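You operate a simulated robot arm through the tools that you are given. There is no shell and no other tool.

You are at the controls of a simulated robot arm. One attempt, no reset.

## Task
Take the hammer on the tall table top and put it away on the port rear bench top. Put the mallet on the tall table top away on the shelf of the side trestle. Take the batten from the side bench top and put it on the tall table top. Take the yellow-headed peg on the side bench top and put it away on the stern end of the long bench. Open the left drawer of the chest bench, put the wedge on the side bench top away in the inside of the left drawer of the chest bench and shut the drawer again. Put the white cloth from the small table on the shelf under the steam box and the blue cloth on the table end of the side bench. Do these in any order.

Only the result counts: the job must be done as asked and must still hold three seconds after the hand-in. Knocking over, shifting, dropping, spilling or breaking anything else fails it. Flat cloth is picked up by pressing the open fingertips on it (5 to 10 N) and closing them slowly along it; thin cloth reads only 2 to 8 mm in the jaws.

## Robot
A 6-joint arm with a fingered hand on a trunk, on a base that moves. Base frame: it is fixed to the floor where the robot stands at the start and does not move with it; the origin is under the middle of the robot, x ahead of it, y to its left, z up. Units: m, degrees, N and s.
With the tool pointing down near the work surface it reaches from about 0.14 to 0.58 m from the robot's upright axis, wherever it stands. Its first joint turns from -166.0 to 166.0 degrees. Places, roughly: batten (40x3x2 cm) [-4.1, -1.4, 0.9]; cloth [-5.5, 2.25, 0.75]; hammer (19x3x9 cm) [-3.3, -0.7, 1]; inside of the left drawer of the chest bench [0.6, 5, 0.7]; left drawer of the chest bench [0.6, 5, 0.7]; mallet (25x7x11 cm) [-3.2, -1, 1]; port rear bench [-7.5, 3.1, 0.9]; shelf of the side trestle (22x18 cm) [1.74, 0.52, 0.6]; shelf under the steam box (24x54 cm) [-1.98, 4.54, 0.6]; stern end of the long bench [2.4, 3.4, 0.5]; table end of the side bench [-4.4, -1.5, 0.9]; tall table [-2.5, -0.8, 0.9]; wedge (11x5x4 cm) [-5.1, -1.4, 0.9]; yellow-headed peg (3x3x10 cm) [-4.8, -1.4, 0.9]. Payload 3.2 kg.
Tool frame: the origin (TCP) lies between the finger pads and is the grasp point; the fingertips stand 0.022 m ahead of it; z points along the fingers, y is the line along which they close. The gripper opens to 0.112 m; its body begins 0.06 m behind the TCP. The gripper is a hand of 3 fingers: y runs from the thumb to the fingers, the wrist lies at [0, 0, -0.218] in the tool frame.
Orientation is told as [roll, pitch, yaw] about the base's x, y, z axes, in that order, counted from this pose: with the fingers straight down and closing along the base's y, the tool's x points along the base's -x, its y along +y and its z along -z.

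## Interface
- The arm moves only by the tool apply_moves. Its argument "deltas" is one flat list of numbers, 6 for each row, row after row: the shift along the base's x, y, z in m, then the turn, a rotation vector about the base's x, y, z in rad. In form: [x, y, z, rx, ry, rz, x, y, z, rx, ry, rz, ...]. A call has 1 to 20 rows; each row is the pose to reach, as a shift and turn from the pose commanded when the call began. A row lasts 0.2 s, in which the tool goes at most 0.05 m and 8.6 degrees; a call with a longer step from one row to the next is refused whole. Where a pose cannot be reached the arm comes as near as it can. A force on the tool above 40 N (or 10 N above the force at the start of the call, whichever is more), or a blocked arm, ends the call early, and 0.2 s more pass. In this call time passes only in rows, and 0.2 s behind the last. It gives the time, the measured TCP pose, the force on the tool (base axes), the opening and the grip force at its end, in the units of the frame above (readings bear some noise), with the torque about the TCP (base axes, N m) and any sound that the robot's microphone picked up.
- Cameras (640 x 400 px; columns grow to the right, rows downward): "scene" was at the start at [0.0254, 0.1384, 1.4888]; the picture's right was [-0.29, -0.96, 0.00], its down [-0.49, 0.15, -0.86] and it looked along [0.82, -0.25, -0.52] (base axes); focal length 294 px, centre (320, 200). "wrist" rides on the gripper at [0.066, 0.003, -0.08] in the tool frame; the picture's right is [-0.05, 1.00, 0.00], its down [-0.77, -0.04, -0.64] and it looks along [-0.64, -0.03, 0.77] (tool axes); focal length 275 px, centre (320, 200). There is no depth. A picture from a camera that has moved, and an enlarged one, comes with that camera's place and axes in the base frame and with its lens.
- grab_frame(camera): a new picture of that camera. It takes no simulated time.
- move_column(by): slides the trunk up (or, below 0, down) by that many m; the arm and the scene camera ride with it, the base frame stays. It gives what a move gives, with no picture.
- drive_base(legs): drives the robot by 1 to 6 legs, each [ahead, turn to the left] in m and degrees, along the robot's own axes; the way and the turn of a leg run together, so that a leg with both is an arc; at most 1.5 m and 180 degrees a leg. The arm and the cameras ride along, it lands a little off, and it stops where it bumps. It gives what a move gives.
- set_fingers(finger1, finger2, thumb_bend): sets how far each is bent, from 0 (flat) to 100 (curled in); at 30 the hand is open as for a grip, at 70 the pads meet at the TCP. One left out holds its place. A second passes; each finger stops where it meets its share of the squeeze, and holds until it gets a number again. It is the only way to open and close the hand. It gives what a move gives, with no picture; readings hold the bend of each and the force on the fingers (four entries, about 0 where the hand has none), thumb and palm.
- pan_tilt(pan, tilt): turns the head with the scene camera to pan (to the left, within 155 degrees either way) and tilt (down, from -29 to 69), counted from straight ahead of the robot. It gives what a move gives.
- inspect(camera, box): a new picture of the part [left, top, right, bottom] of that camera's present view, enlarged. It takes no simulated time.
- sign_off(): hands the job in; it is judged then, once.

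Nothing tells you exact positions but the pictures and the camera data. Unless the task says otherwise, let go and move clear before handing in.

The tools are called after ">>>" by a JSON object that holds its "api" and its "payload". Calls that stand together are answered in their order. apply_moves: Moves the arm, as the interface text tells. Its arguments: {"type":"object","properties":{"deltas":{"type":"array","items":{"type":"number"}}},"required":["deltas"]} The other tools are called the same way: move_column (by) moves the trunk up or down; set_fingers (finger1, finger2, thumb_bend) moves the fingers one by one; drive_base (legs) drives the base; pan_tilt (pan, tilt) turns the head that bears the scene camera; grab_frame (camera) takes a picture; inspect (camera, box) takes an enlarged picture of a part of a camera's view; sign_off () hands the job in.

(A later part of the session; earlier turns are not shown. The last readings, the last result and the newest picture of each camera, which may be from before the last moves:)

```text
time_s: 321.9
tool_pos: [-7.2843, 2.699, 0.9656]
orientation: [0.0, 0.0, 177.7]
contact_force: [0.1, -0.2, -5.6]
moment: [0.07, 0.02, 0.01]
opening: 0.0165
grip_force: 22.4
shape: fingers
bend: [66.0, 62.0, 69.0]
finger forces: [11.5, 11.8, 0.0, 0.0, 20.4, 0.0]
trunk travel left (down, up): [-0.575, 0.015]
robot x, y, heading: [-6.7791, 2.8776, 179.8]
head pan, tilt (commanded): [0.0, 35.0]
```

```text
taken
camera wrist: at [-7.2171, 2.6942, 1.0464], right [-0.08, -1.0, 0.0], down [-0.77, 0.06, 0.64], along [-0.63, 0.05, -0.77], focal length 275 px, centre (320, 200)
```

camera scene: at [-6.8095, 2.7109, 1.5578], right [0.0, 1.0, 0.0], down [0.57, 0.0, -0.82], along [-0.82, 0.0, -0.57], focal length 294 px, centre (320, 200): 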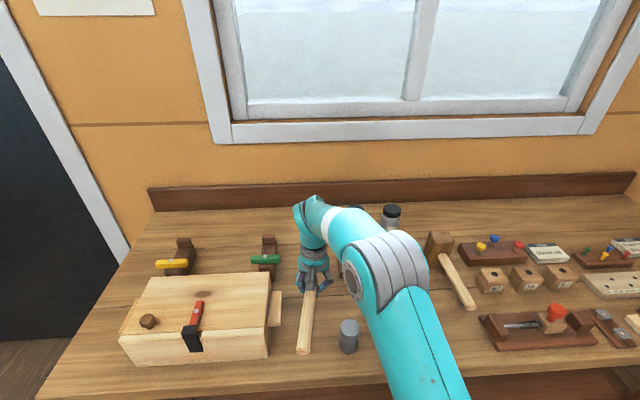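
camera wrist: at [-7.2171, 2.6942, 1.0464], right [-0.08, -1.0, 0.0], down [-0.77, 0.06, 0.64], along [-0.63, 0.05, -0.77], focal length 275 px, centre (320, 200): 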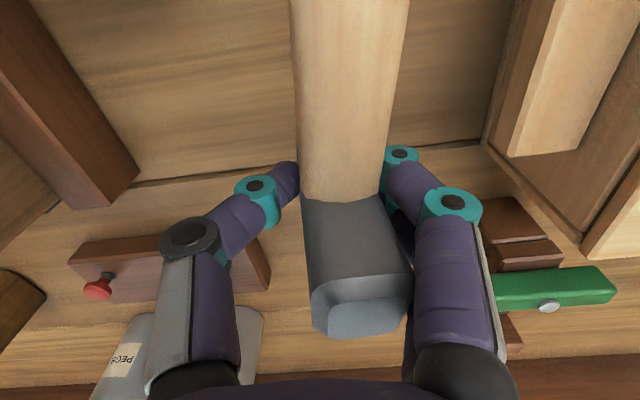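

Clear on all sides. Lowering further in small steps.

>>> {"api": "apply_moves", "payload": {"deltas": [0, 0, -0.015, 0, 0, 0, 0, 0, -0.03, 0, 0, 0, 0, 0, -0.04, 0, 0, 0]}}

>>> {"api": "apply_moves", "payload": {"deltas": [0, 0, -0.004, 0, 0, 0]}}

>>> {"api": "apply_moves", "payload": {"deltas": [0, 0, -0.004, 0, 0, 0]}}

```text
time_s: 322.7
tool_pos: [-7.2836, 2.6996, 0.9262]
orientation: [0.0, 0.0, 177.8]
contact_force: [0.1, 0.0, -6.6]
moment: [0.04, -0.02, 0.02]
opening: 0.0163
grip_force: 21.3
shape: fingers
bend: [66.0, 62.0, 69.0]
finger forces: [11.8, 11.7, 0.1, 0.0, 20.5, 0.0]
trunk travel left (down, up): [-0.575, 0.015]
robot x, y, heading: [-6.7771, 2.8775, 179.9]
head pan, tilt (commanded): [0.0, 35.0]
```

```text
time_s: 323.1
tool_pos: [-7.2834, 2.7004, 0.9219]
orientation: [0.0, 0.0, 177.9]
contact_force: [0.0, -0.2, -5.7]
moment: [0.01, 0.02, -0.03]
opening: 0.0162
grip_force: 22.1
shape: fingers
bend: [66.0, 62.0, 69.0]
finger forces: [11.8, 11.8, 0.0, 0.0, 20.5, 0.0]
trunk travel left (down, up): [-0.575, 0.015]
robot x, y, heading: [-6.779, 2.8768, 179.7]
head pan, tilt (commanded): [0.0, 35.0]
```

```text
time_s: 323.5
tool_pos: [-7.2837, 2.6988, 0.9181]
orientation: [0.0, -0.1, 177.9]
contact_force: [0.6, -0.5, -5.4]
moment: [0.01, 0.02, 0.0]
opening: 0.0161
grip_force: 22.3
shape: fingers
bend: [66.0, 62.0, 69.0]
finger forces: [11.7, 11.9, 0.0, 0.0, 20.5, 0.0]
trunk travel left (down, up): [-0.575, 0.015]
robot x, y, heading: [-6.7776, 2.876, 179.8]
head pan, tilt (commanded): [0.0, 35.0]
```

>>> {"api": "apply_moves", "payload": {"deltas": [0, 0, -0.004, 0, 0, 0]}}

>>> {"api": "apply_moves", "payload": {"deltas": [0, 0, -0.003, 0, 0, 0]}}

```text
time_s: 323.9
tool_pos: [-7.2838, 2.6984, 0.9138]
orientation: [-0.1, 0.0, 177.9]
contact_force: [0.0, -0.1, -5.4]
moment: [0.06, 0.01, 0.0]
opening: 0.0164
grip_force: 22.4
shape: fingers
bend: [66.0, 62.0, 69.0]
finger forces: [11.8, 11.8, 0.0, 0.0, 20.4, 0.0]
trunk travel left (down, up): [-0.575, 0.015]
robot x, y, heading: [-6.777, 2.8805, 179.9]
head pan, tilt (commanded): [0.0, 35.0]
```

```text
time_s: 324.3
tool_pos: [-7.2845, 2.6994, 0.9114]
orientation: [-0.1, 0.0, 177.9]
contact_force: [0.4, 0.7, -5.5]
moment: [0.02, 0.03, 0.0]
opening: 0.0163
grip_force: 22.0
shape: fingers
bend: [66.0, 62.0, 69.0]
finger forces: [11.7, 11.7, 0.0, 0.0, 20.5, 0.0]
trunk travel left (down, up): [-0.575, 0.015]
robot x, y, heading: [-6.7818, 2.8798, 179.8]
head pan, tilt (commanded): [0.0, 35.0]
```

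>>> {"api": "apply_moves", "payload": {"deltas": [0, 0, -0.003, 0, 0, 0]}}

>>> {"api": "apply_moves", "payload": {"deltas": [0, 0, -0.003, 0, 0, 0]}}

```text
time_s: 324.7
tool_pos: [-7.2838, 2.6993, 0.9074]
orientation: [0.0, 0.0, 177.9]
contact_force: [-0.3, 0.5, -6.7]
moment: [0.05, 0.0, 0.0]
opening: 0.0161
grip_force: 21.7
shape: fingers
bend: [66.0, 62.0, 69.0]
finger forces: [11.7, 11.7, 0.1, 0.0, 20.5, 0.1]
trunk travel left (down, up): [-0.575, 0.015]
robot x, y, heading: [-6.7803, 2.8786, 179.9]
head pan, tilt (commanded): [0.0, 35.0]
```

```text
time_s: 325.1
tool_pos: [-7.2833, 2.6997, 0.9052]
orientation: [0.0, 0.0, 177.9]
contact_force: [0.7, 0.6, -2.1]
moment: [0.02, 0.09, -0.01]
opening: 0.0162
grip_force: 22.6
shape: fingers
bend: [66.0, 62.0, 69.0]
finger forces: [11.7, 11.8, 0.0, 0.0, 21.3, 0.1]
trunk travel left (down, up): [-0.575, 0.015]
robot x, y, heading: [-6.7807, 2.8791, 180.1]
head pan, tilt (commanded): [0.0, 35.0]
```

Contact has begun. One more millimetre or two, then a gradual release.

>>> {"api": "apply_moves", "payload": {"deltas": [0, 0, -0.002, 0, 0, 0]}}

>>> {"api": "set_fingers", "payload": {"finger1": 67, "finger2": 67, "thumb_bend": 67}}

>>> {"api": "grab_frame", "payload": {"camera": "wrist"}}

```text
time_s: 325.5
tool_pos: [-7.284, 2.6994, 0.9043]
orientation: [0.1, -0.2, 177.8]
contact_force: [1.6, 1.6, 6.9]
moment: [-0.09, 0.03, 0.04]
opening: 0.0154
grip_force: 24.0
shape: fingers
bend: [68.0, 63.0, 69.0]
finger forces: [12.0, 12.0, 0.0, 0.1, 24.7, 0.0]
trunk travel left (down, up): [-0.575, 0.015]
robot x, y, heading: [-6.778, 2.8775, 179.5]
head pan, tilt (commanded): [0.0, 35.0]
```

```text
time_s: 326.5
tool_pos: [-7.284, 2.6999, 0.9034]
orientation: [0.0, -0.2, 178.0]
contact_force: [-0.8, -0.9, 7.7]
moment: [-0.04, 0.01, -0.01]
opening: 0.0176
grip_force: 7.4
shape: fingers
bend: [65.0, 62.0, 65.0]
finger forces: [3.9, 5.0, 0.1, 0.0, 6.0, 0.0]
trunk travel left (down, up): [-0.575, 0.015]
robot x, y, heading: [-6.7802, 2.8792, 180.2]
head pan, tilt (commanded): [0.0, 35.0]
```

```text
taken
camera wrist: at [-7.2162, 2.6944, 0.9844], right [-0.08, -1.0, 0.0], down [-0.77, 0.06, 0.64], along [-0.63, 0.05, -0.77], focal length 275 px, centre (320, 200)
```

wrist: 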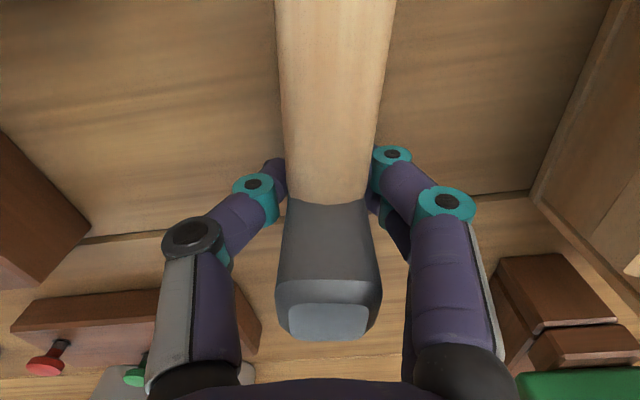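

The hammer is settling square on its face. Releasing fully.

>>> {"api": "set_fingers", "payload": {"finger1": 60, "finger2": 60, "thumb_bend": 60}}

>>> {"api": "set_fingers", "payload": {"finger1": 50, "finger2": 50, "thumb_bend": 50}}

>>> {"api": "grab_frame", "payload": {"camera": "wrist"}}

>>> {"api": "grab_frame", "payload": {"camera": "scene"}}

```text
time_s: 327.5
tool_pos: [-7.2845, 2.7006, 0.9028]
orientation: [0.1, 0.0, 177.9]
contact_force: [1.2, -0.4, -1.2]
moment: [0.01, -0.03, 0.01]
opening: 0.0242
grip_force: 1.1
shape: fingers
bend: [62.0, 59.0, 60.0]
finger forces: [1.8, 0.8, 0.0, 0.0, 0.0, 0.1]
trunk travel left (down, up): [-0.575, 0.015]
robot x, y, heading: [-6.7825, 2.8828, 180.3]
head pan, tilt (commanded): [0.0, 35.0]
```

```text
time_s: 328.5
tool_pos: [-7.2836, 2.6993, 0.9021]
orientation: [0.0, 0.0, 178.0]
contact_force: [0.2, 0.5, 0.6]
moment: [0.0, 0.0, -0.02]
opening: 0.0543
grip_force: 0.1
shape: fingers
bend: [50.0, 50.0, 50.0]
finger forces: [0.0, 0.0, 0.0, 0.1, 0.0, 0.0]
trunk travel left (down, up): [-0.575, 0.015]
robot x, y, heading: [-6.7785, 2.8779, 179.8]
head pan, tilt (commanded): [0.0, 35.0]
```

```text
taken
camera wrist: at [-7.2167, 2.6944, 0.9839], right [-0.08, -1.0, 0.0], down [-0.77, 0.06, 0.64], along [-0.63, 0.05, -0.77], focal length 275 px, centre (320, 200)
```

wrist: 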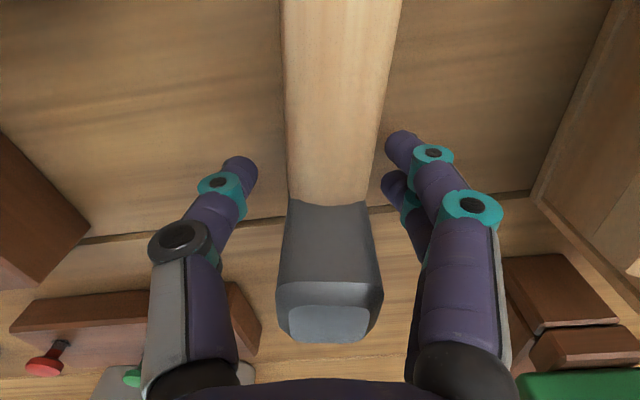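

```text
taken
camera scene: at [-6.8085, 2.7113, 1.5578], right [0.0, 1.0, 0.0], down [0.57, 0.0, -0.82], along [-0.82, 0.0, -0.57], focal length 294 px, centre (320, 200)
```

scene: 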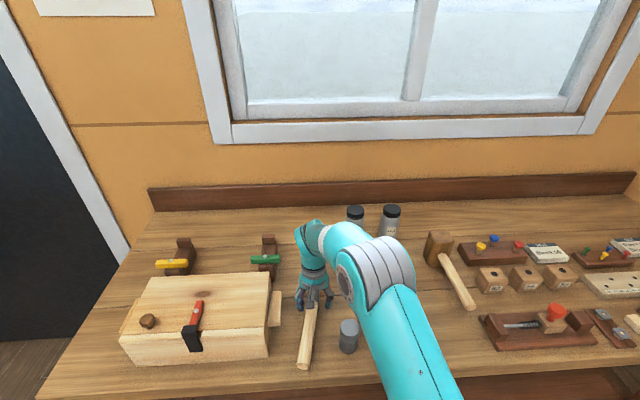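

The hammer stands free. Rising straight up and backing off.

>>> {"api": "apply_moves", "payload": {"deltas": [0, 0, 0.02, 0, 0, 0, 0, 0, 0.05, 0, 0, 0, 0, 0, 0.09, 0, 0, 0, 0, 0, 0.13, 0, 0, 0, 0.03, 0, 0.17, 0, 0, 0, 0.06, 0, 0.2, 0, 0, 0, 0.1, 0, 0.22, 0, 0, 0]}}

>>> {"api": "grab_frame", "payload": {"camera": "wrist"}}

>>> {"api": "grab_frame", "payload": {"camera": "scene"}}

```text
time_s: 330.1
tool_pos: [-7.1826, 2.6992, 1.1247]
orientation: [0.0, -0.1, 178.0]
contact_force: [0.7, 0.2, 0.2]
moment: [0.02, -0.02, -0.01]
opening: 0.0546
grip_force: 0.0
shape: fingers
bend: [50.0, 50.0, 50.0]
finger forces: [0.0, 0.0, 0.0, 0.1, 0.1, 0.0]
trunk travel left (down, up): [-0.575, 0.015]
robot x, y, heading: [-6.7781, 2.8807, 180.0]
head pan, tilt (commanded): [0.0, 35.0]
```

```text
taken
camera wrist: at [-7.1151, 2.6941, 1.2044], right [-0.08, -1.0, 0.0], down [-0.77, 0.06, 0.64], along [-0.63, 0.05, -0.77], focal length 275 px, centre (320, 200)
```

wrist: 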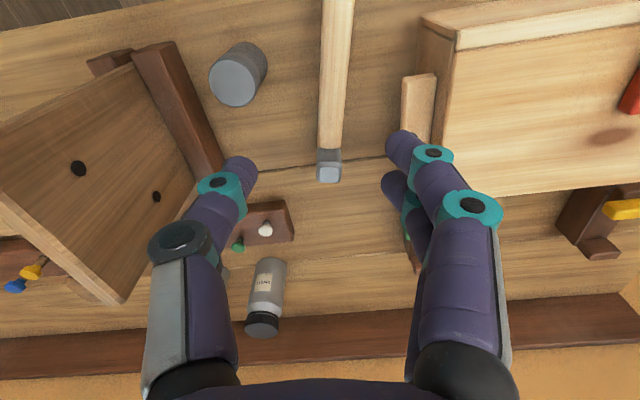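

```text
taken
camera scene: at [-6.8073, 2.7116, 1.5578], right [0.0, 1.0, 0.0], down [0.57, 0.0, -0.82], along [-0.82, 0.0, -0.57], focal length 294 px, centre (320, 200)
```

scene: 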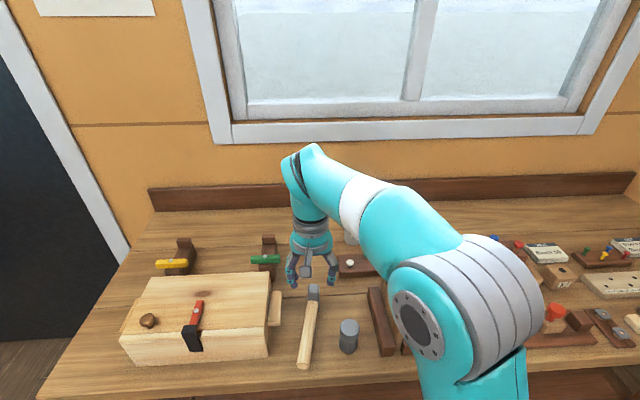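

Hammer is put away. Now for the cloths: I'll back off and turn around to the small table.

>>> {"api": "apply_moves", "payload": {"deltas": [0.03, 0.02, 0.02, 0, 0, 0, 0.05, 0.05, 0.03, 0, 0, 0]}}

>>> {"api": "drive_base", "payload": {"legs": [[-0.35, 0], [0, -90], [0, -90]]}}

>>> {"api": "pan_tilt", "payload": {"pan": -25, "tilt": 40}}

>>> {"api": "grab_frame", "payload": {"camera": "scene"}}

```text
time_s: 330.7
tool_pos: [-7.1325, 2.7518, 1.1544]
orientation: [0.1, -0.1, 177.8]
contact_force: [-1.4, 0.2, -0.1]
moment: [-0.03, 0.0, 0.01]
opening: 0.0546
grip_force: 0.0
shape: fingers
bend: [50.0, 50.0, 50.0]
finger forces: [0.0, 0.0, 0.0, 0.0, 0.0, 0.0]
trunk travel left (down, up): [-0.575, 0.015]
robot x, y, heading: [-6.7817, 2.8747, 180.0]
head pan, tilt (commanded): [0.0, 35.0]
```

```text
time_s: 340.6
tool_pos: [-6.072, 2.9978, 1.1527]
orientation: [0.0, 0.0, -3.7]
contact_force: [-0.7, -0.5, 0.1]
moment: [-0.01, -0.03, 0.04]
opening: 0.0548
grip_force: 0.0
shape: fingers
bend: [50.0, 50.0, 50.0]
finger forces: [0.0, 0.0, 0.0, 0.0, 0.0, 0.1]
trunk travel left (down, up): [-0.575, 0.015]
robot x, y, heading: [-6.4304, 2.8768, -1.5]
head pan, tilt (commanded): [0.0, 35.0]
```

```text
time_s: 341.5
tool_pos: [-6.0718, 2.9979, 1.1534]
orientation: [0.0, 0.0, -3.8]
contact_force: [0.1, 0.8, 0.0]
moment: [0.0, 0.0, -0.01]
opening: 0.0545
grip_force: 0.0
shape: fingers
bend: [50.0, 50.0, 50.0]
finger forces: [0.1, 0.0, 0.0, 0.1, 0.0, 0.0]
trunk travel left (down, up): [-0.575, 0.015]
robot x, y, heading: [-6.4335, 2.8768, -1.7]
head pan, tilt (commanded): [-25.0, 40.0]
```

```text
taken
camera scene: at [-6.4091, 3.006, 1.5503], right [-0.45, -0.89, 0.0], down [-0.57, 0.29, -0.77], along [0.69, -0.34, -0.64], focal length 294 px, centre (320, 200)
```

scene: 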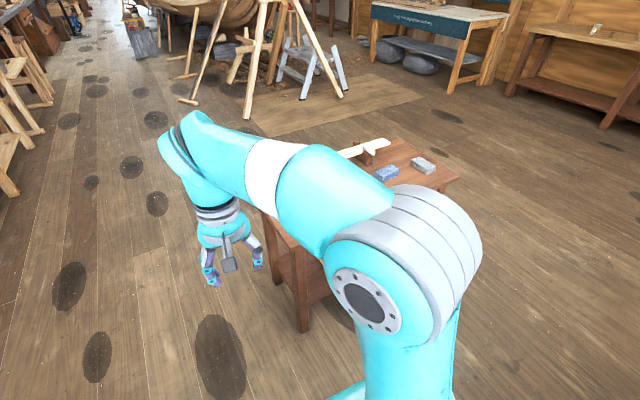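

My arm hides much of the small table from here. I'll zoom on what's visible, then reposition to its south side.

>>> {"api": "inspect", "payload": {"camera": "scene", "box": [340, 120, 480, 210]}}

>>> {"api": "pan_tilt", "payload": {"pan": -75, "tilt": 30}}

>>> {"api": "grab_frame", "payload": {"camera": "scene"}}

```text
4.44 times, centred on (410, 165) of scene
camera zoom: at [-6.4091, 3.006, 1.5503], right [-0.45, -0.89, 0.0], down [-0.57, 0.29, -0.77], along [0.69, -0.34, -0.64], focal length 1306 px, centre (-80, 356)
```

zoom: 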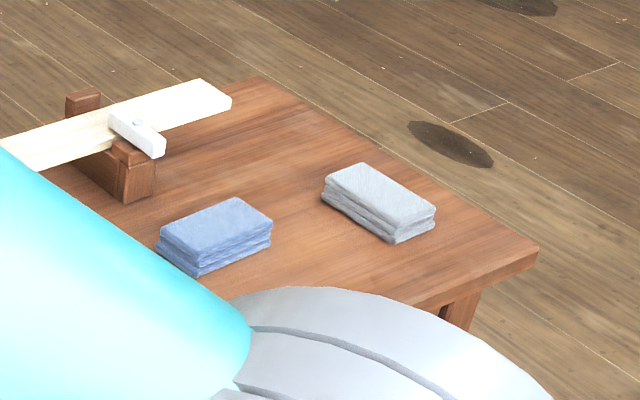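

```text
time_s: 342.7
tool_pos: [-6.0724, 2.9984, 1.153]
orientation: [0.0, 0.1, -3.6]
contact_force: [-0.2, 0.4, -0.7]
moment: [0.01, -0.02, -0.02]
opening: 0.0547
grip_force: 0.0
shape: fingers
bend: [50.0, 50.0, 50.0]
finger forces: [0.0, 0.0, 0.0, 0.0, 0.0, 0.0]
trunk travel left (down, up): [-0.575, 0.015]
robot x, y, heading: [-6.4281, 2.8797, -1.6]
head pan, tilt (commanded): [-75.0, 30.0]
```

```text
taken
camera scene: at [-6.4642, 2.9561, 1.5656], right [-0.97, -0.23, 0.0], down [-0.12, 0.49, -0.87], along [0.2, -0.84, -0.5], focal length 294 px, centre (320, 200)
```

scene: 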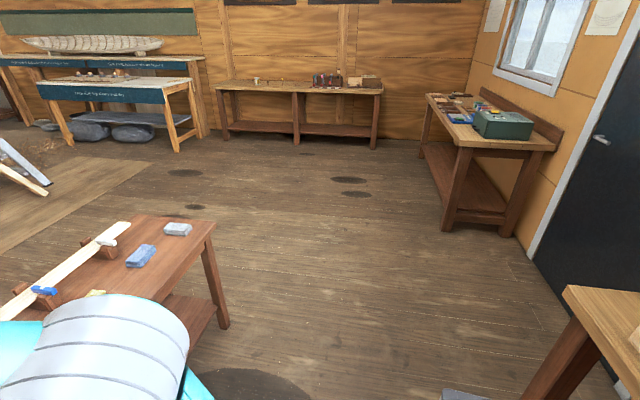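

Both cloths are folded stacks near the south end of the small table: blue at about (-5.53, 2.22) and white at about (-5.555, 2.03). I'll drive round to the south side and face the table.

>>> {"api": "drive_base", "payload": {"legs": [[0, -88.5], [1.45, 0], [0, 90], [0.9, 0], [0, 90]]}}

>>> {"api": "pan_tilt", "payload": {"pan": -15, "tilt": 45}}

>>> {"api": "grab_frame", "payload": {"camera": "scene"}}

>>> {"api": "grab_frame", "payload": {"camera": "wrist"}}

```text
time_s: 365.7
tool_pos: [-5.6638, 1.7754, 1.1531]
orientation: [0.0, -0.1, 88.1]
contact_force: [0.2, -0.5, -0.8]
moment: [-0.01, 0.0, -0.01]
opening: 0.0545
grip_force: 0.0
shape: fingers
bend: [50.0, 50.0, 50.0]
finger forces: [0.0, 0.0, 0.1, 0.0, 0.1, 0.0]
trunk travel left (down, up): [-0.575, 0.015]
robot x, y, heading: [-5.5352, 1.4199, 90.2]
head pan, tilt (commanded): [-75.0, 30.0]
```

```text
time_s: 367.0
tool_pos: [-5.6649, 1.7745, 1.1538]
orientation: [0.0, 0.0, 88.2]
contact_force: [-0.2, 0.8, -0.6]
moment: [0.02, -0.02, -0.02]
opening: 0.0548
grip_force: 0.1
shape: fingers
bend: [50.0, 50.0, 50.0]
finger forces: [0.1, 0.1, 0.0, 0.0, 0.1, 0.0]
trunk travel left (down, up): [-0.575, 0.015]
robot x, y, heading: [-5.5391, 1.4198, 90.0]
head pan, tilt (commanded): [-15.0, 45.0]
```

```text
taken
camera scene: at [-5.6792, 1.4383, 1.543], right [0.97, -0.26, 0.0], down [-0.18, -0.68, -0.71], along [0.18, 0.68, -0.71], focal length 294 px, centre (320, 200)
```

scene: 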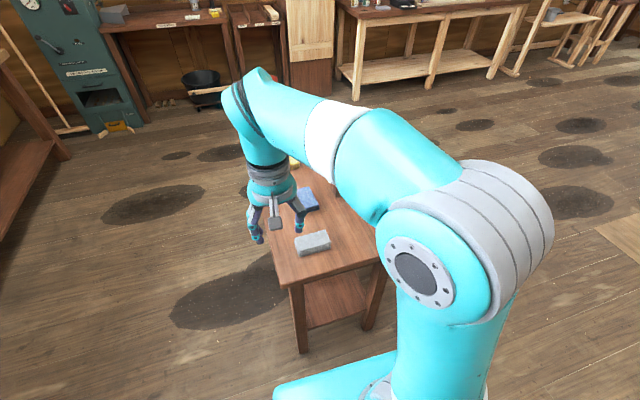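

```text
taken
camera wrist: at [-5.6689, 1.7097, 1.2344], right [-1.0, 0.08, 0.0], down [0.06, 0.77, 0.64], along [0.05, 0.63, -0.77], focal length 275 px, centre (320, 200)
```

wrist: 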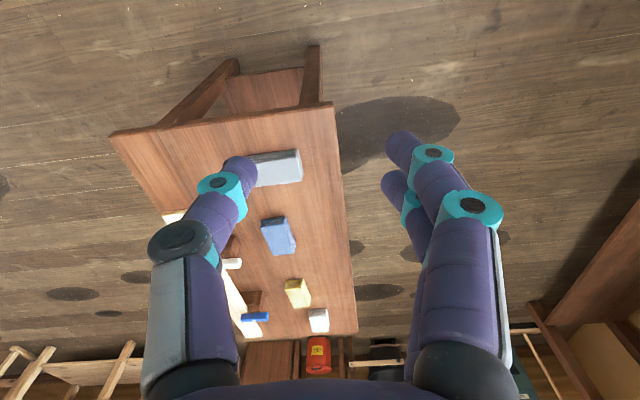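

Blue is at about (-5.528, 2.205), white at about (-5.555, 2.0), and the table's west edge is x=-5.68, so the west side gives a comfortable reach. Moving there.

>>> {"api": "drive_base", "payload": {"legs": [[0, 90], [0.52, 0], [0, -90], [0.73, 0], [0, -90]]}}

>>> {"api": "pan_tilt", "payload": {"pan": -10, "tilt": 50}}

>>> {"api": "grab_frame", "payload": {"camera": "scene"}}

>>> {"api": "grab_frame", "payload": {"camera": "wrist"}}

```text
time_s: 385.1
tool_pos: [-5.7091, 2.2836, 1.1522]
orientation: [-0.1, 0.1, -1.0]
contact_force: [-0.1, 0.4, -0.1]
moment: [0.03, 0.01, -0.01]
opening: 0.0543
grip_force: 0.1
shape: fingers
bend: [50.0, 50.0, 50.0]
finger forces: [0.0, 0.0, 0.0, 0.0, 0.0, 0.0]
trunk travel left (down, up): [-0.575, 0.015]
robot x, y, heading: [-6.0653, 2.1455, 1.1]
head pan, tilt (commanded): [-15.0, 45.0]
```

```text
time_s: 385.7
tool_pos: [-5.7109, 2.2838, 1.1533]
orientation: [0.0, -0.1, -1.0]
contact_force: [0.4, -0.2, 0.1]
moment: [0.01, 0.04, 0.02]
opening: 0.0546
grip_force: 0.0
shape: fingers
bend: [50.0, 50.0, 50.0]
finger forces: [0.0, 0.0, 0.0, 0.1, 0.1, 0.0]
trunk travel left (down, up): [-0.575, 0.015]
robot x, y, heading: [-6.0656, 2.1488, 1.1]
head pan, tilt (commanded): [-10.0, 50.0]
```

```text
taken
camera scene: at [-6.0492, 2.2995, 1.5361], right [-0.16, -0.99, 0.0], down [-0.76, 0.12, -0.64], along [0.64, -0.1, -0.77], focal length 294 px, centre (320, 200)
```

scene: 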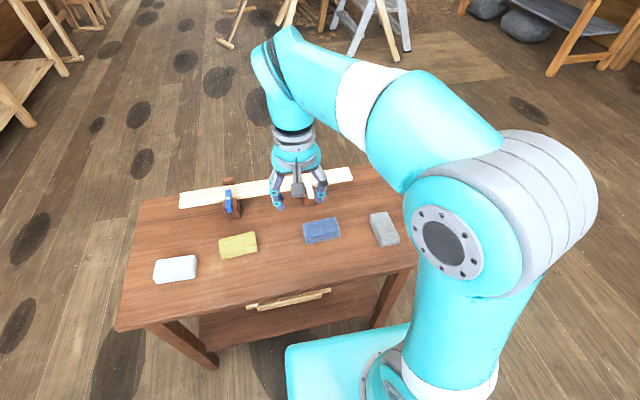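

```text
taken
camera wrist: at [-5.7752, 2.2888, 1.2344], right [0.06, 1.0, 0.0], down [0.77, -0.05, 0.64], along [0.64, -0.04, -0.77], focal length 275 px, centre (320, 200)
```

wrist: 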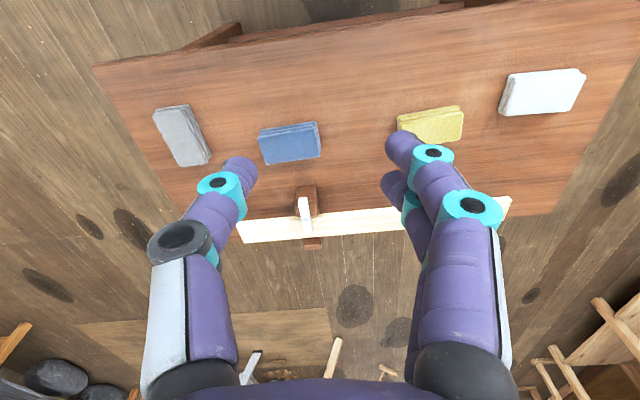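

There are actually four folded cloths: grey (south), blue, yellow, and a bright white one at the north end. Let me zoom to confirm the colours.

>>> {"api": "inspect", "payload": {"camera": "scene", "box": [120, 170, 440, 320]}}

>>> {"api": "inspect", "payload": {"camera": "wrist", "box": [120, 50, 620, 250]}}

```text
2.00 times, centred on (280, 245) of scene
camera zoom: at [-6.0492, 2.2995, 1.5361], right [-0.16, -0.99, 0.0], down [-0.76, 0.12, -0.64], along [0.64, -0.1, -0.77], focal length 588 px, centre (400, 110)
```

zoom: 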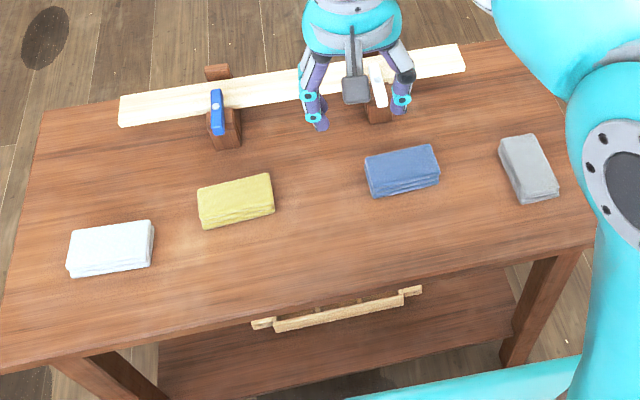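

```text
1.28 times, centred on (370, 150) of wrist
camera zoom: at [-5.7752, 2.2888, 1.2344], right [0.06, 1.0, 0.0], down [0.77, -0.05, 0.64], along [0.64, -0.04, -0.77], focal length 352 px, centre (256, 264)
```

zoom: 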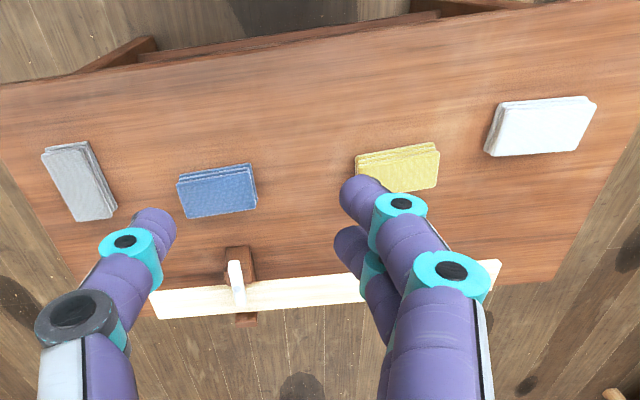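

Confirmed: blue is second from the south, about 11 x 6.5 cm, centred at (-5.53, 2.215), and white is the northernmost. I'll move in, lower the trunk and turn the hand to span the blue stack's short side.

>>> {"api": "drive_base", "payload": {"legs": [[0.1, 0]]}}

>>> {"api": "apply_moves", "payload": {"deltas": [0.007, -0.006, 0, 0, 0, -0.143, 0.014, -0.012, 0, 0, 0, -0.286, 0.021, -0.018, 0, 0, 0, -0.429, 0.028, -0.024, 0, 0, 0, -0.571, 0.035, -0.03, 0, 0, 0, -0.714, 0.042, -0.036, 0, 0, 0, -0.857, 0.05, -0.042, 0, 0, 0, -1.0, 0.057, -0.048, 0, 0, 0, -1.143, 0.064, -0.054, 0, 0, 0, -1.286, 0.072, -0.062, 0, 0, 0, -1.43, 0.08, -0.069, 0, 0, 0, -1.571]}}

>>> {"api": "move_column", "payload": {"by": -0.28}}

>>> {"api": "set_fingers", "payload": {"finger1": 35, "finger2": 35, "thumb_bend": 35}}

>>> {"api": "grab_frame", "payload": {"camera": "wrist"}}

>>> {"api": "grab_frame", "payload": {"camera": "scene"}}

```text
time_s: 386.9
tool_pos: [-5.6082, 2.2865, 1.1538]
orientation: [0.0, 0.0, -1.1]
contact_force: [0.3, 0.0, 0.3]
moment: [0.0, -0.01, 0.0]
opening: 0.0543
grip_force: 0.0
shape: fingers
bend: [50.0, 50.0, 50.0]
finger forces: [0.0, 0.0, 0.1, 0.0, 0.0, 0.0]
trunk travel left (down, up): [-0.575, 0.015]
robot x, y, heading: [-5.9593, 2.1519, 1.3]
head pan, tilt (commanded): [-10.0, 50.0]
```

```text
time_s: 389.3
tool_pos: [-5.53, 2.217, 1.1524]
orientation: [0.0, 0.0, -91.1]
contact_force: [0.2, -0.3, -0.3]
moment: [-0.02, -0.02, 0.02]
opening: 0.0546
grip_force: 0.1
shape: fingers
bend: [50.0, 50.0, 50.0]
finger forces: [0.0, 0.0, 0.0, 0.0, 0.0, 0.0]
trunk travel left (down, up): [-0.575, 0.015]
robot x, y, heading: [-5.9612, 2.1464, 1.1]
head pan, tilt (commanded): [-10.0, 50.0]
```

```text
time_s: 392.1
tool_pos: [-5.5296, 2.2174, 0.873]
orientation: [-0.1, 0.0, -90.9]
contact_force: [0.1, -0.2, -0.4]
moment: [-0.04, 0.02, -0.03]
opening: 0.0547
grip_force: 0.0
shape: fingers
bend: [50.0, 50.0, 50.0]
finger forces: [0.0, 0.0, 0.0, 0.1, 0.0, 0.0]
trunk travel left (down, up): [-0.295, 0.295]
robot x, y, heading: [-5.9613, 2.1488, 1.1]
head pan, tilt (commanded): [-10.0, 50.0]
```

```text
time_s: 393.1
tool_pos: [-5.5285, 2.2174, 0.8737]
orientation: [0.0, 0.0, -91.1]
contact_force: [0.3, -0.2, -0.8]
moment: [0.01, 0.03, 0.02]
opening: 0.0975
grip_force: 0.0
shape: fingers
bend: [35.0, 35.0, 35.0]
finger forces: [0.0, 0.0, 0.0, 0.0, 0.0, 0.0]
trunk travel left (down, up): [-0.295, 0.295]
robot x, y, heading: [-5.9601, 2.149, 1.3]
head pan, tilt (commanded): [-10.0, 50.0]
```

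```text
taken
camera wrist: at [-5.5241, 2.2838, 0.9542], right [1.0, -0.06, 0.0], down [-0.05, -0.77, 0.64], along [-0.04, -0.64, -0.77], focal length 275 px, centre (320, 200)
```

wrist: 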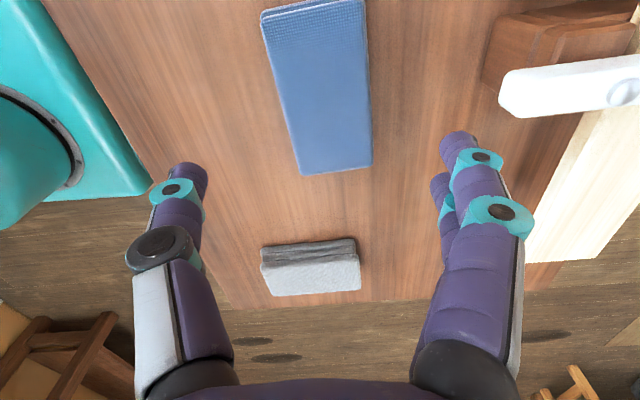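

```text
taken
camera scene: at [-5.9485, 2.3013, 1.2561], right [-0.16, -0.99, 0.0], down [-0.76, 0.12, -0.64], along [0.63, -0.1, -0.77], focal length 294 px, centre (320, 200)
```

scene: 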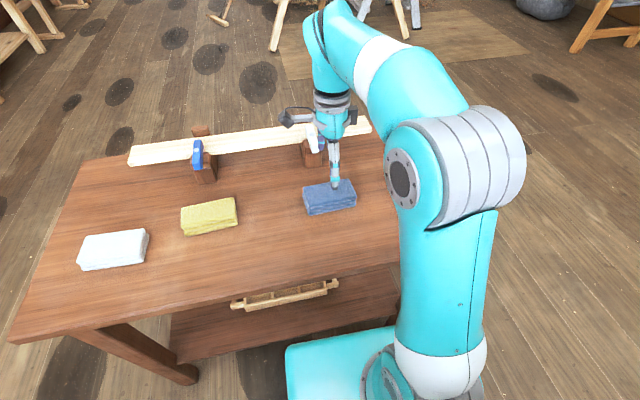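

The cloth is centred under the hand, but the plank clip on the right is close to the fingers. I'll narrow the opening a little, recentre, and descend slowly.

>>> {"api": "set_fingers", "payload": {"finger1": 42, "finger2": 42, "thumb_bend": 42}}

>>> {"api": "apply_moves", "payload": {"deltas": [0.004, -0.003, -0.03, 0, 0, 0, 0.004, -0.003, -0.06, 0, 0, 0]}}

>>> {"api": "grab_frame", "payload": {"camera": "wrist"}}

>>> {"api": "inspect", "payload": {"camera": "scene", "box": [260, 100, 400, 230]}}

```text
time_s: 394.1
tool_pos: [-5.5288, 2.2165, 0.8753]
orientation: [0.0, 0.0, -91.0]
contact_force: [0.6, -0.7, 0.5]
moment: [0.0, 0.01, 0.02]
opening: 0.0787
grip_force: 0.0
shape: fingers
bend: [42.0, 42.0, 42.0]
finger forces: [0.1, 0.1, 0.0, 0.0, 0.0, 0.0]
trunk travel left (down, up): [-0.295, 0.295]
robot x, y, heading: [-5.9608, 2.1506, 1.2]
head pan, tilt (commanded): [-10.0, 50.0]
```

```text
time_s: 394.7
tool_pos: [-5.5256, 2.2138, 0.8127]
orientation: [0.1, 0.0, -91.1]
contact_force: [-0.6, 0.3, -0.1]
moment: [0.0, 0.0, 0.05]
opening: 0.0786
grip_force: 0.1
shape: fingers
bend: [42.0, 42.0, 42.0]
finger forces: [0.1, 0.0, 0.0, 0.0, 0.1, 0.0]
trunk travel left (down, up): [-0.295, 0.295]
robot x, y, heading: [-5.96, 2.1484, 0.8]
head pan, tilt (commanded): [-10.0, 50.0]
```

```text
taken
camera wrist: at [-5.5196, 2.2808, 0.8938], right [1.0, -0.06, 0.0], down [-0.05, -0.77, 0.64], along [-0.04, -0.63, -0.77], focal length 275 px, centre (320, 200)
```

wrist: 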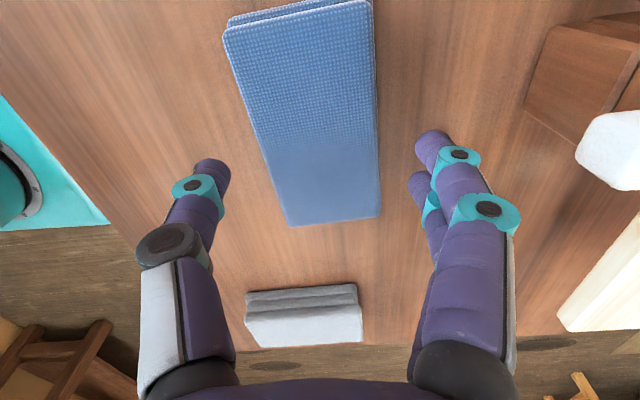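

```text
3.08 times, centred on (330, 165) of scene
camera zoom: at [-5.9485, 2.3013, 1.2561], right [-0.16, -0.99, 0.0], down [-0.76, 0.12, -0.64], along [0.64, -0.1, -0.77], focal length 904 px, centre (289, 308)
```

zoom: 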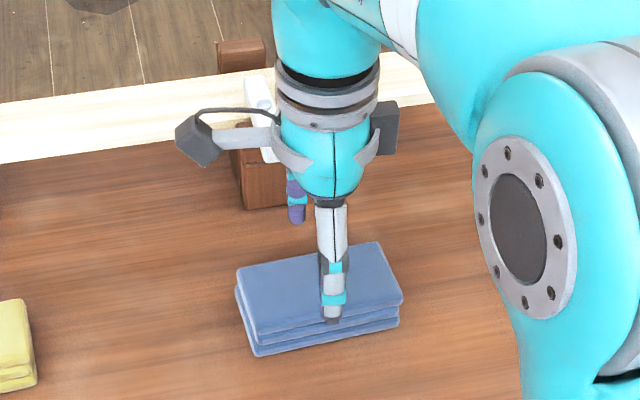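

Nicely straddling the stack. Descending the last 3 cm gently.

>>> {"api": "apply_moves", "payload": {"deltas": [0, 0, -0.012, 0, 0, 0, 0, 0, -0.024, 0, 0, 0]}}

>>> {"api": "apply_moves", "payload": {"deltas": [0, 0, -0.005, 0, 0, 0]}}

```text
time_s: 395.3
tool_pos: [-5.5262, 2.2149, 0.7877]
orientation: [0.0, 0.1, -91.0]
contact_force: [-0.4, -0.3, 0.5]
moment: [0.0, 0.01, -0.01]
opening: 0.0786
grip_force: 0.1
shape: fingers
bend: [42.0, 42.0, 42.0]
finger forces: [0.0, 0.0, 0.0, 0.1, 0.1, 0.1]
trunk travel left (down, up): [-0.295, 0.295]
robot x, y, heading: [-5.9596, 2.1492, 0.9]
head pan, tilt (commanded): [-10.0, 50.0]
```

```text
time_s: 395.7
tool_pos: [-5.5253, 2.2157, 0.7838]
orientation: [0.1, -0.1, -91.1]
contact_force: [-0.6, -0.7, 0.8]
moment: [0.0, 0.01, 0.01]
opening: 0.0786
grip_force: 0.0
shape: fingers
bend: [42.0, 42.0, 42.0]
finger forces: [0.0, 0.1, 0.0, 0.0, 0.1, 0.0]
trunk travel left (down, up): [-0.295, 0.295]
robot x, y, heading: [-5.961, 2.1481, 1.1]
head pan, tilt (commanded): [-10.0, 50.0]
```

>>> {"api": "apply_moves", "payload": {"deltas": [0, 0, -0.004, 0, 0, 0]}}

>>> {"api": "apply_moves", "payload": {"deltas": [0, 0, -0.004, 0, 0, 0]}}

```text
time_s: 396.1
tool_pos: [-5.5251, 2.2134, 0.7797]
orientation: [-0.1, 0.0, -91.0]
contact_force: [-0.3, -0.5, 0.3]
moment: [-0.01, -0.02, 0.0]
opening: 0.0787
grip_force: 0.0
shape: fingers
bend: [42.0, 42.0, 42.0]
finger forces: [0.0, 0.0, 0.1, 0.0, 0.0, 0.0]
trunk travel left (down, up): [-0.295, 0.295]
robot x, y, heading: [-5.9616, 2.1529, 1.0]
head pan, tilt (commanded): [-10.0, 50.0]
```

```text
time_s: 396.5
tool_pos: [-5.5253, 2.2136, 0.777]
orientation: [0.0, 0.0, -91.1]
contact_force: [0.9, -0.5, -0.1]
moment: [-0.02, -0.01, 0.0]
opening: 0.0785
grip_force: 0.1
shape: fingers
bend: [42.0, 42.0, 42.0]
finger forces: [0.0, 0.0, 0.1, 0.0, 0.1, 0.1]
trunk travel left (down, up): [-0.295, 0.295]
robot x, y, heading: [-5.9573, 2.1502, 0.8]
head pan, tilt (commanded): [-10.0, 50.0]
```

The tips are beside the stack near table level. Closing onto its sides in small steps.

>>> {"api": "set_fingers", "payload": {"finger1": 48, "finger2": 48, "thumb_bend": 48}}

>>> {"api": "set_fingers", "payload": {"finger1": 53, "finger2": 53, "thumb_bend": 53}}

>>> {"api": "grab_frame", "payload": {"camera": "wrist"}}

```text
time_s: 397.5
tool_pos: [-5.5252, 2.2139, 0.7767]
orientation: [0.0, 0.1, -91.1]
contact_force: [0.9, -0.5, 0.4]
moment: [0.01, -0.02, 0.03]
opening: 0.0639
grip_force: 1.8
shape: fingers
bend: [47.0, 46.0, 47.0]
finger forces: [0.2, 1.0, 0.1, 0.0, 1.1, 0.0]
trunk travel left (down, up): [-0.295, 0.295]
robot x, y, heading: [-5.9608, 2.1485, 1.2]
head pan, tilt (commanded): [-10.0, 50.0]
```

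```text
time_s: 398.5
tool_pos: [-5.5254, 2.2151, 0.776]
orientation: [-0.1, 0.1, -91.0]
contact_force: [0.2, 0.0, 0.0]
moment: [0.01, 0.0, -0.03]
opening: 0.0616
grip_force: 5.9
shape: fingers
bend: [48.0, 47.0, 50.0]
finger forces: [2.7, 3.5, 0.0, 0.1, 6.1, 0.1]
trunk travel left (down, up): [-0.295, 0.295]
robot x, y, heading: [-5.9648, 2.1538, 0.9]
head pan, tilt (commanded): [-10.0, 50.0]
```

```text
taken
camera wrist: at [-5.5197, 2.281, 0.8572], right [1.0, -0.06, 0.0], down [-0.05, -0.77, 0.64], along [-0.04, -0.64, -0.77], focal length 275 px, centre (320, 200)
```

wrist: 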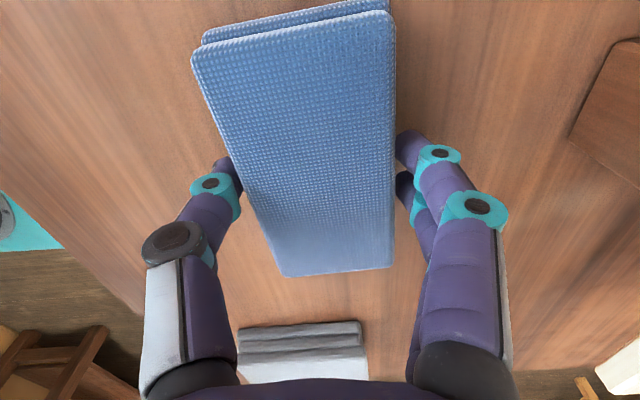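

The stack behaves like a soft block at 6.2 cm. A bit more squeeze, then a test lift.

>>> {"api": "set_fingers", "payload": {"finger1": 60, "finger2": 60, "thumb_bend": 60}}

>>> {"api": "apply_moves", "payload": {"deltas": [0, 0, 0.01, 0, 0, 0, 0, 0, 0.025, 0, 0, 0, 0, 0, 0.04, 0, 0, 0]}}

>>> {"api": "grab_frame", "payload": {"camera": "wrist"}}

>>> {"api": "grab_frame", "payload": {"camera": "scene"}}

```text
time_s: 399.5
tool_pos: [-5.526, 2.2142, 0.7762]
orientation: [0.0, 0.0, -91.0]
contact_force: [-0.4, -0.2, -0.7]
moment: [0.02, 0.01, -0.04]
opening: 0.0607
grip_force: 13.4
shape: fingers
bend: [49.0, 48.0, 53.0]
finger forces: [6.4, 7.5, 0.0, 0.0, 13.7, 0.1]
trunk travel left (down, up): [-0.295, 0.295]
robot x, y, heading: [-5.962, 2.1518, 1.1]
head pan, tilt (commanded): [-10.0, 50.0]
```

```text
time_s: 400.3
tool_pos: [-5.5249, 2.2141, 0.8158]
orientation: [0.0, -0.1, -91.0]
contact_force: [-0.6, -0.8, -0.8]
moment: [0.01, -0.03, -0.01]
opening: 0.0606
grip_force: 14.1
shape: fingers
bend: [49.0, 48.0, 53.0]
finger forces: [6.4, 7.2, 0.1, 0.0, 13.6, 0.0]
trunk travel left (down, up): [-0.295, 0.295]
robot x, y, heading: [-5.9628, 2.1489, 1.2]
head pan, tilt (commanded): [-10.0, 50.0]
```

```text
taken
camera wrist: at [-5.5199, 2.2806, 0.8972], right [1.0, -0.06, 0.0], down [-0.05, -0.77, 0.64], along [-0.04, -0.64, -0.77], focal length 275 px, centre (320, 200)
```

wrist: 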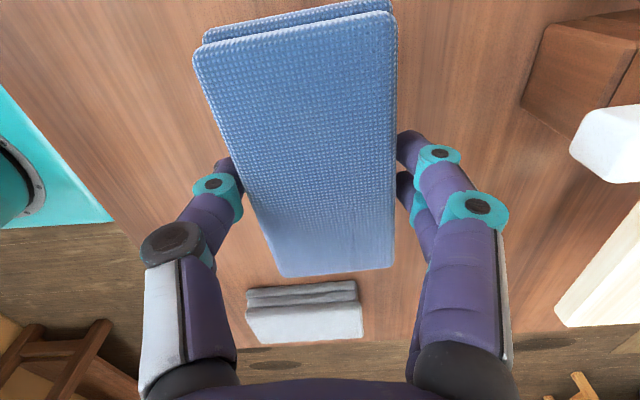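

```text
taken
camera scene: at [-5.9484, 2.3013, 1.2561], right [-0.16, -0.99, 0.0], down [-0.76, 0.12, -0.64], along [0.63, -0.1, -0.77], focal length 294 px, centre (320, 200)
```

scene: 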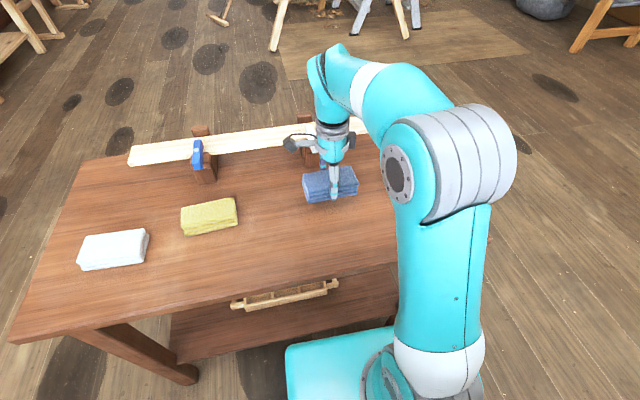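

The blue cloth is up. Raising, tucking in, and driving south to the table end of the side bench.

>>> {"api": "move_column", "payload": {"by": 0.28}}

>>> {"api": "apply_moves", "payload": {"deltas": [-0.03, -0.02, 0, 0, 0, 0, -0.06, -0.04, 0, 0, 0, 0, -0.08, -0.05, 0, 0, 0, 0]}}

>>> {"api": "drive_base", "payload": {"legs": [[-0.15, 0], [0, -90], [1.4, 0], [1.3, 0], [0, 90]]}}

>>> {"api": "pan_tilt", "payload": {"pan": -30, "tilt": 25}}

>>> {"api": "grab_frame", "payload": {"camera": "scene"}}

```text
time_s: 403.1
tool_pos: [-5.5247, 2.2128, 1.0964]
orientation: [0.0, 0.0, -91.0]
contact_force: [-1.0, 0.1, -0.4]
moment: [0.0, -0.03, 0.01]
opening: 0.0606
grip_force: 13.8
shape: fingers
bend: [49.0, 48.0, 53.0]
finger forces: [6.4, 7.2, 0.0, 0.0, 13.6, 0.1]
trunk travel left (down, up): [-0.575, 0.015]
robot x, y, heading: [-5.9617, 2.152, 0.8]
head pan, tilt (commanded): [-10.0, 50.0]
```

```text
time_s: 403.9
tool_pos: [-5.6059, 2.1623, 1.0947]
orientation: [0.0, 0.0, -91.0]
contact_force: [0.1, -0.2, -0.4]
moment: [0.03, 0.0, 0.0]
opening: 0.0602
grip_force: 13.6
shape: fingers
bend: [49.0, 48.0, 53.0]
finger forces: [6.4, 7.3, 0.0, 0.1, 13.5, 0.0]
trunk travel left (down, up): [-0.575, 0.015]
robot x, y, heading: [-5.9618, 2.1531, 1.2]
head pan, tilt (commanded): [-10.0, 50.0]
```

```text
time_s: 425.7
tool_pos: [-5.6624, -0.5301, 1.0964]
orientation: [0.0, 0.0, -89.3]
contact_force: [0.5, -0.6, -0.7]
moment: [0.02, 0.04, -0.02]
opening: 0.0599
grip_force: 13.5
shape: fingers
bend: [50.0, 48.0, 53.0]
finger forces: [6.2, 7.1, 0.1, 0.1, 13.3, 0.0]
trunk travel left (down, up): [-0.575, 0.015]
robot x, y, heading: [-6.0174, -0.5532, 2.6]
head pan, tilt (commanded): [-10.0, 50.0]
```

```text
time_s: 426.6
tool_pos: [-5.662, -0.5299, 1.0953]
orientation: [0.0, 0.1, -89.3]
contact_force: [0.4, 0.1, -0.1]
moment: [0.03, -0.03, 0.01]
opening: 0.0601
grip_force: 13.2
shape: fingers
bend: [50.0, 48.0, 53.0]
finger forces: [6.2, 7.1, 0.1, 0.1, 13.2, 0.0]
trunk travel left (down, up): [-0.575, 0.015]
robot x, y, heading: [-6.0182, -0.5574, 2.4]
head pan, tilt (commanded): [-30.0, 25.0]
```

```text
taken
camera scene: at [-6.0035, -0.4345, 1.5735], right [-0.46, -0.89, 0.0], down [-0.38, 0.19, -0.91], along [0.81, -0.41, -0.42], focal length 294 px, centre (320, 200)
```

scene: 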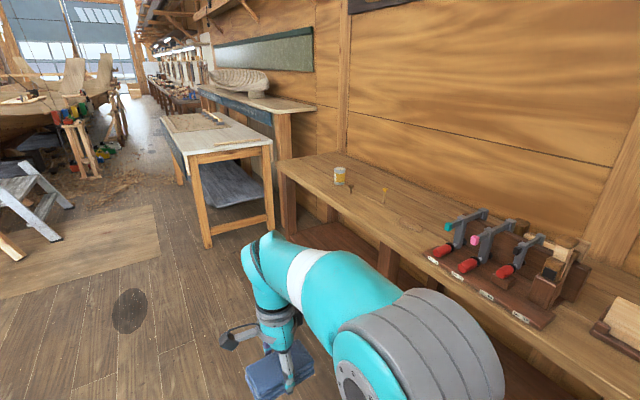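

Driving on to the table end of the side bench.

>>> {"api": "drive_base", "payload": {"legs": [[0, -2.4], [1.4, 0], [0.4, 0], [0, -90], [0.3, 0]]}}

>>> {"api": "pan_tilt", "payload": {"pan": 0, "tilt": 45}}

>>> {"api": "grab_frame", "payload": {"camera": "scene"}}

>>> {"api": "grab_frame", "payload": {"camera": "wrist"}}

```text
time_s: 441.6
tool_pos: [-4.1904, -1.1971, 1.0955]
orientation: [0.0, 0.0, 178.6]
contact_force: [0.5, -0.4, 0.2]
moment: [0.01, -0.01, 0.04]
opening: 0.0596
grip_force: 12.9
shape: fingers
bend: [50.0, 49.0, 53.0]
finger forces: [6.2, 7.0, 0.0, 0.0, 13.0, 0.0]
trunk travel left (down, up): [-0.575, 0.015]
robot x, y, heading: [-4.2004, -0.8409, -89.4]
head pan, tilt (commanded): [-30.0, 25.0]
```

```text
time_s: 442.5
tool_pos: [-4.1892, -1.1969, 1.0952]
orientation: [0.0, 0.1, 178.6]
contact_force: [-0.1, 0.0, -0.3]
moment: [0.01, -0.02, -0.02]
opening: 0.0598
grip_force: 13.3
shape: fingers
bend: [50.0, 49.0, 53.0]
finger forces: [6.2, 7.0, 0.1, 0.1, 13.0, 0.0]
trunk travel left (down, up): [-0.575, 0.015]
robot x, y, heading: [-4.2015, -0.8398, -89.3]
head pan, tilt (commanded): [0.0, 45.0]
```

```text
taken
camera scene: at [-4.0355, -0.8617, 1.543], right [-1.0, -0.01, 0.0], down [-0.01, 0.71, -0.71], along [0.01, -0.71, -0.71], focal length 294 px, centre (320, 200)
```

scene: 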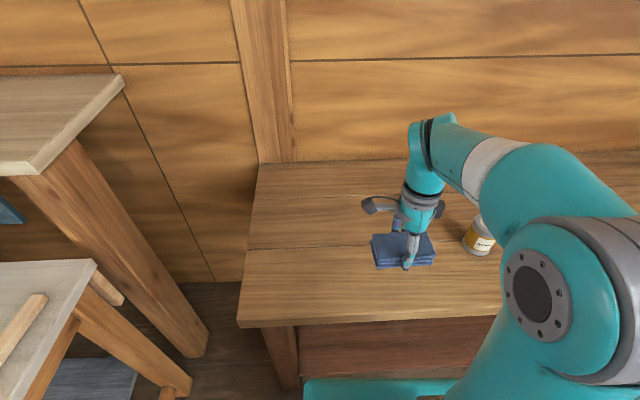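

```text
taken
camera wrist: at [-4.1232, -1.2009, 1.1763], right [-0.07, -1.0, 0.0], down [-0.77, 0.06, 0.64], along [-0.63, 0.05, -0.77], focal length 275 px, centre (320, 200)
```

wrist: 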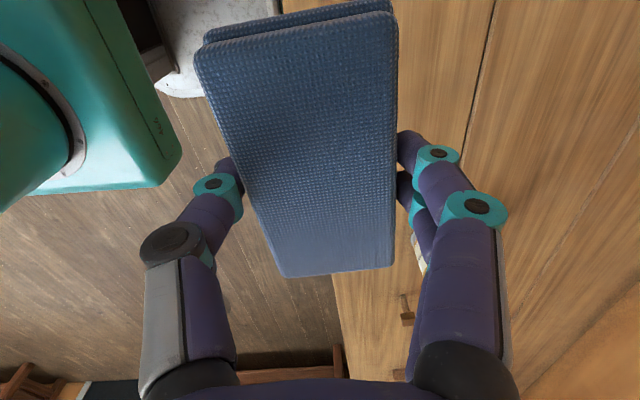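

The cloth hangs level and the paint can is about 0.2 m to the side. I'll edge 4 cm closer and move to (-4.25, -1.40), then lower.

>>> {"api": "drive_base", "payload": {"legs": [[0.04, 0]]}}

>>> {"api": "apply_moves", "payload": {"deltas": [-0.015, -0.03, -0.03, 0, 0, 0, -0.03, -0.06, -0.06, 0, 0, 0, -0.045, -0.09, -0.09, 0, 0, 0, -0.055, -0.12, -0.12, 0, 0, 0, -0.058, -0.15, -0.15, 0, 0, 0, -0.058, -0.163, -0.17, 0, 0, 0]}}

>>> {"api": "grab_frame", "payload": {"camera": "scene"}}

>>> {"api": "grab_frame", "payload": {"camera": "wrist"}}

```text
time_s: 443.4
tool_pos: [-4.191, -1.238, 1.0961]
orientation: [-0.2, 0.0, 178.6]
contact_force: [-0.3, -0.6, 0.1]
moment: [0.03, 0.0, -0.01]
opening: 0.0595
grip_force: 12.4
shape: fingers
bend: [50.0, 49.0, 53.0]
finger forces: [6.2, 6.9, 0.0, 0.0, 13.0, 0.0]
trunk travel left (down, up): [-0.575, 0.015]
robot x, y, heading: [-4.1942, -0.8797, -89.4]
head pan, tilt (commanded): [0.0, 45.0]
```

```text
time_s: 444.8
tool_pos: [-4.2485, -1.3999, 0.9257]
orientation: [0.0, 0.0, 178.6]
contact_force: [-0.4, 0.4, -0.6]
moment: [-0.05, 0.01, 0.0]
opening: 0.0596
grip_force: 13.5
shape: fingers
bend: [50.0, 49.0, 53.0]
finger forces: [6.2, 7.0, 0.0, 0.1, 13.1, 0.1]
trunk travel left (down, up): [-0.575, 0.015]
robot x, y, heading: [-4.201, -0.8805, -89.6]
head pan, tilt (commanded): [0.0, 45.0]
```

```text
taken
camera scene: at [-4.0351, -0.9018, 1.543], right [-1.0, -0.01, 0.0], down [-0.01, 0.71, -0.71], along [0.01, -0.71, -0.71], focal length 294 px, centre (320, 200)
```

scene: 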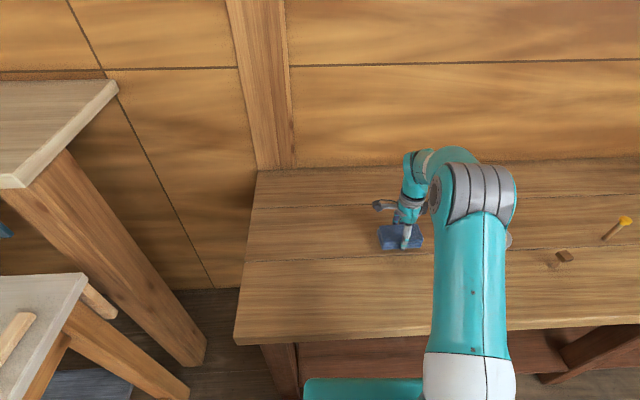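

```text
taken
camera wrist: at [-4.1808, -1.4044, 1.0066], right [-0.07, -1.0, 0.0], down [-0.77, 0.05, 0.64], along [-0.63, 0.05, -0.77], focal length 275 px, centre (320, 200)
```

wrist: 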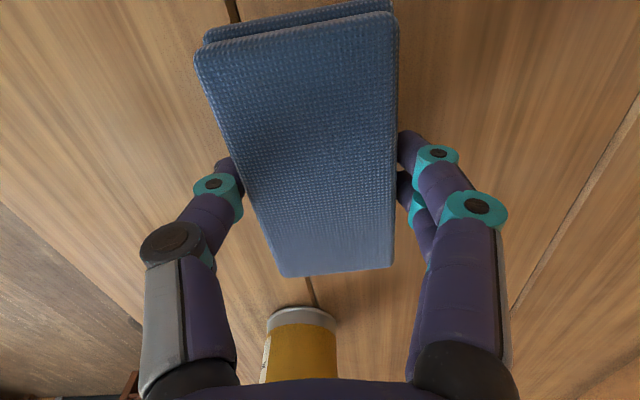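

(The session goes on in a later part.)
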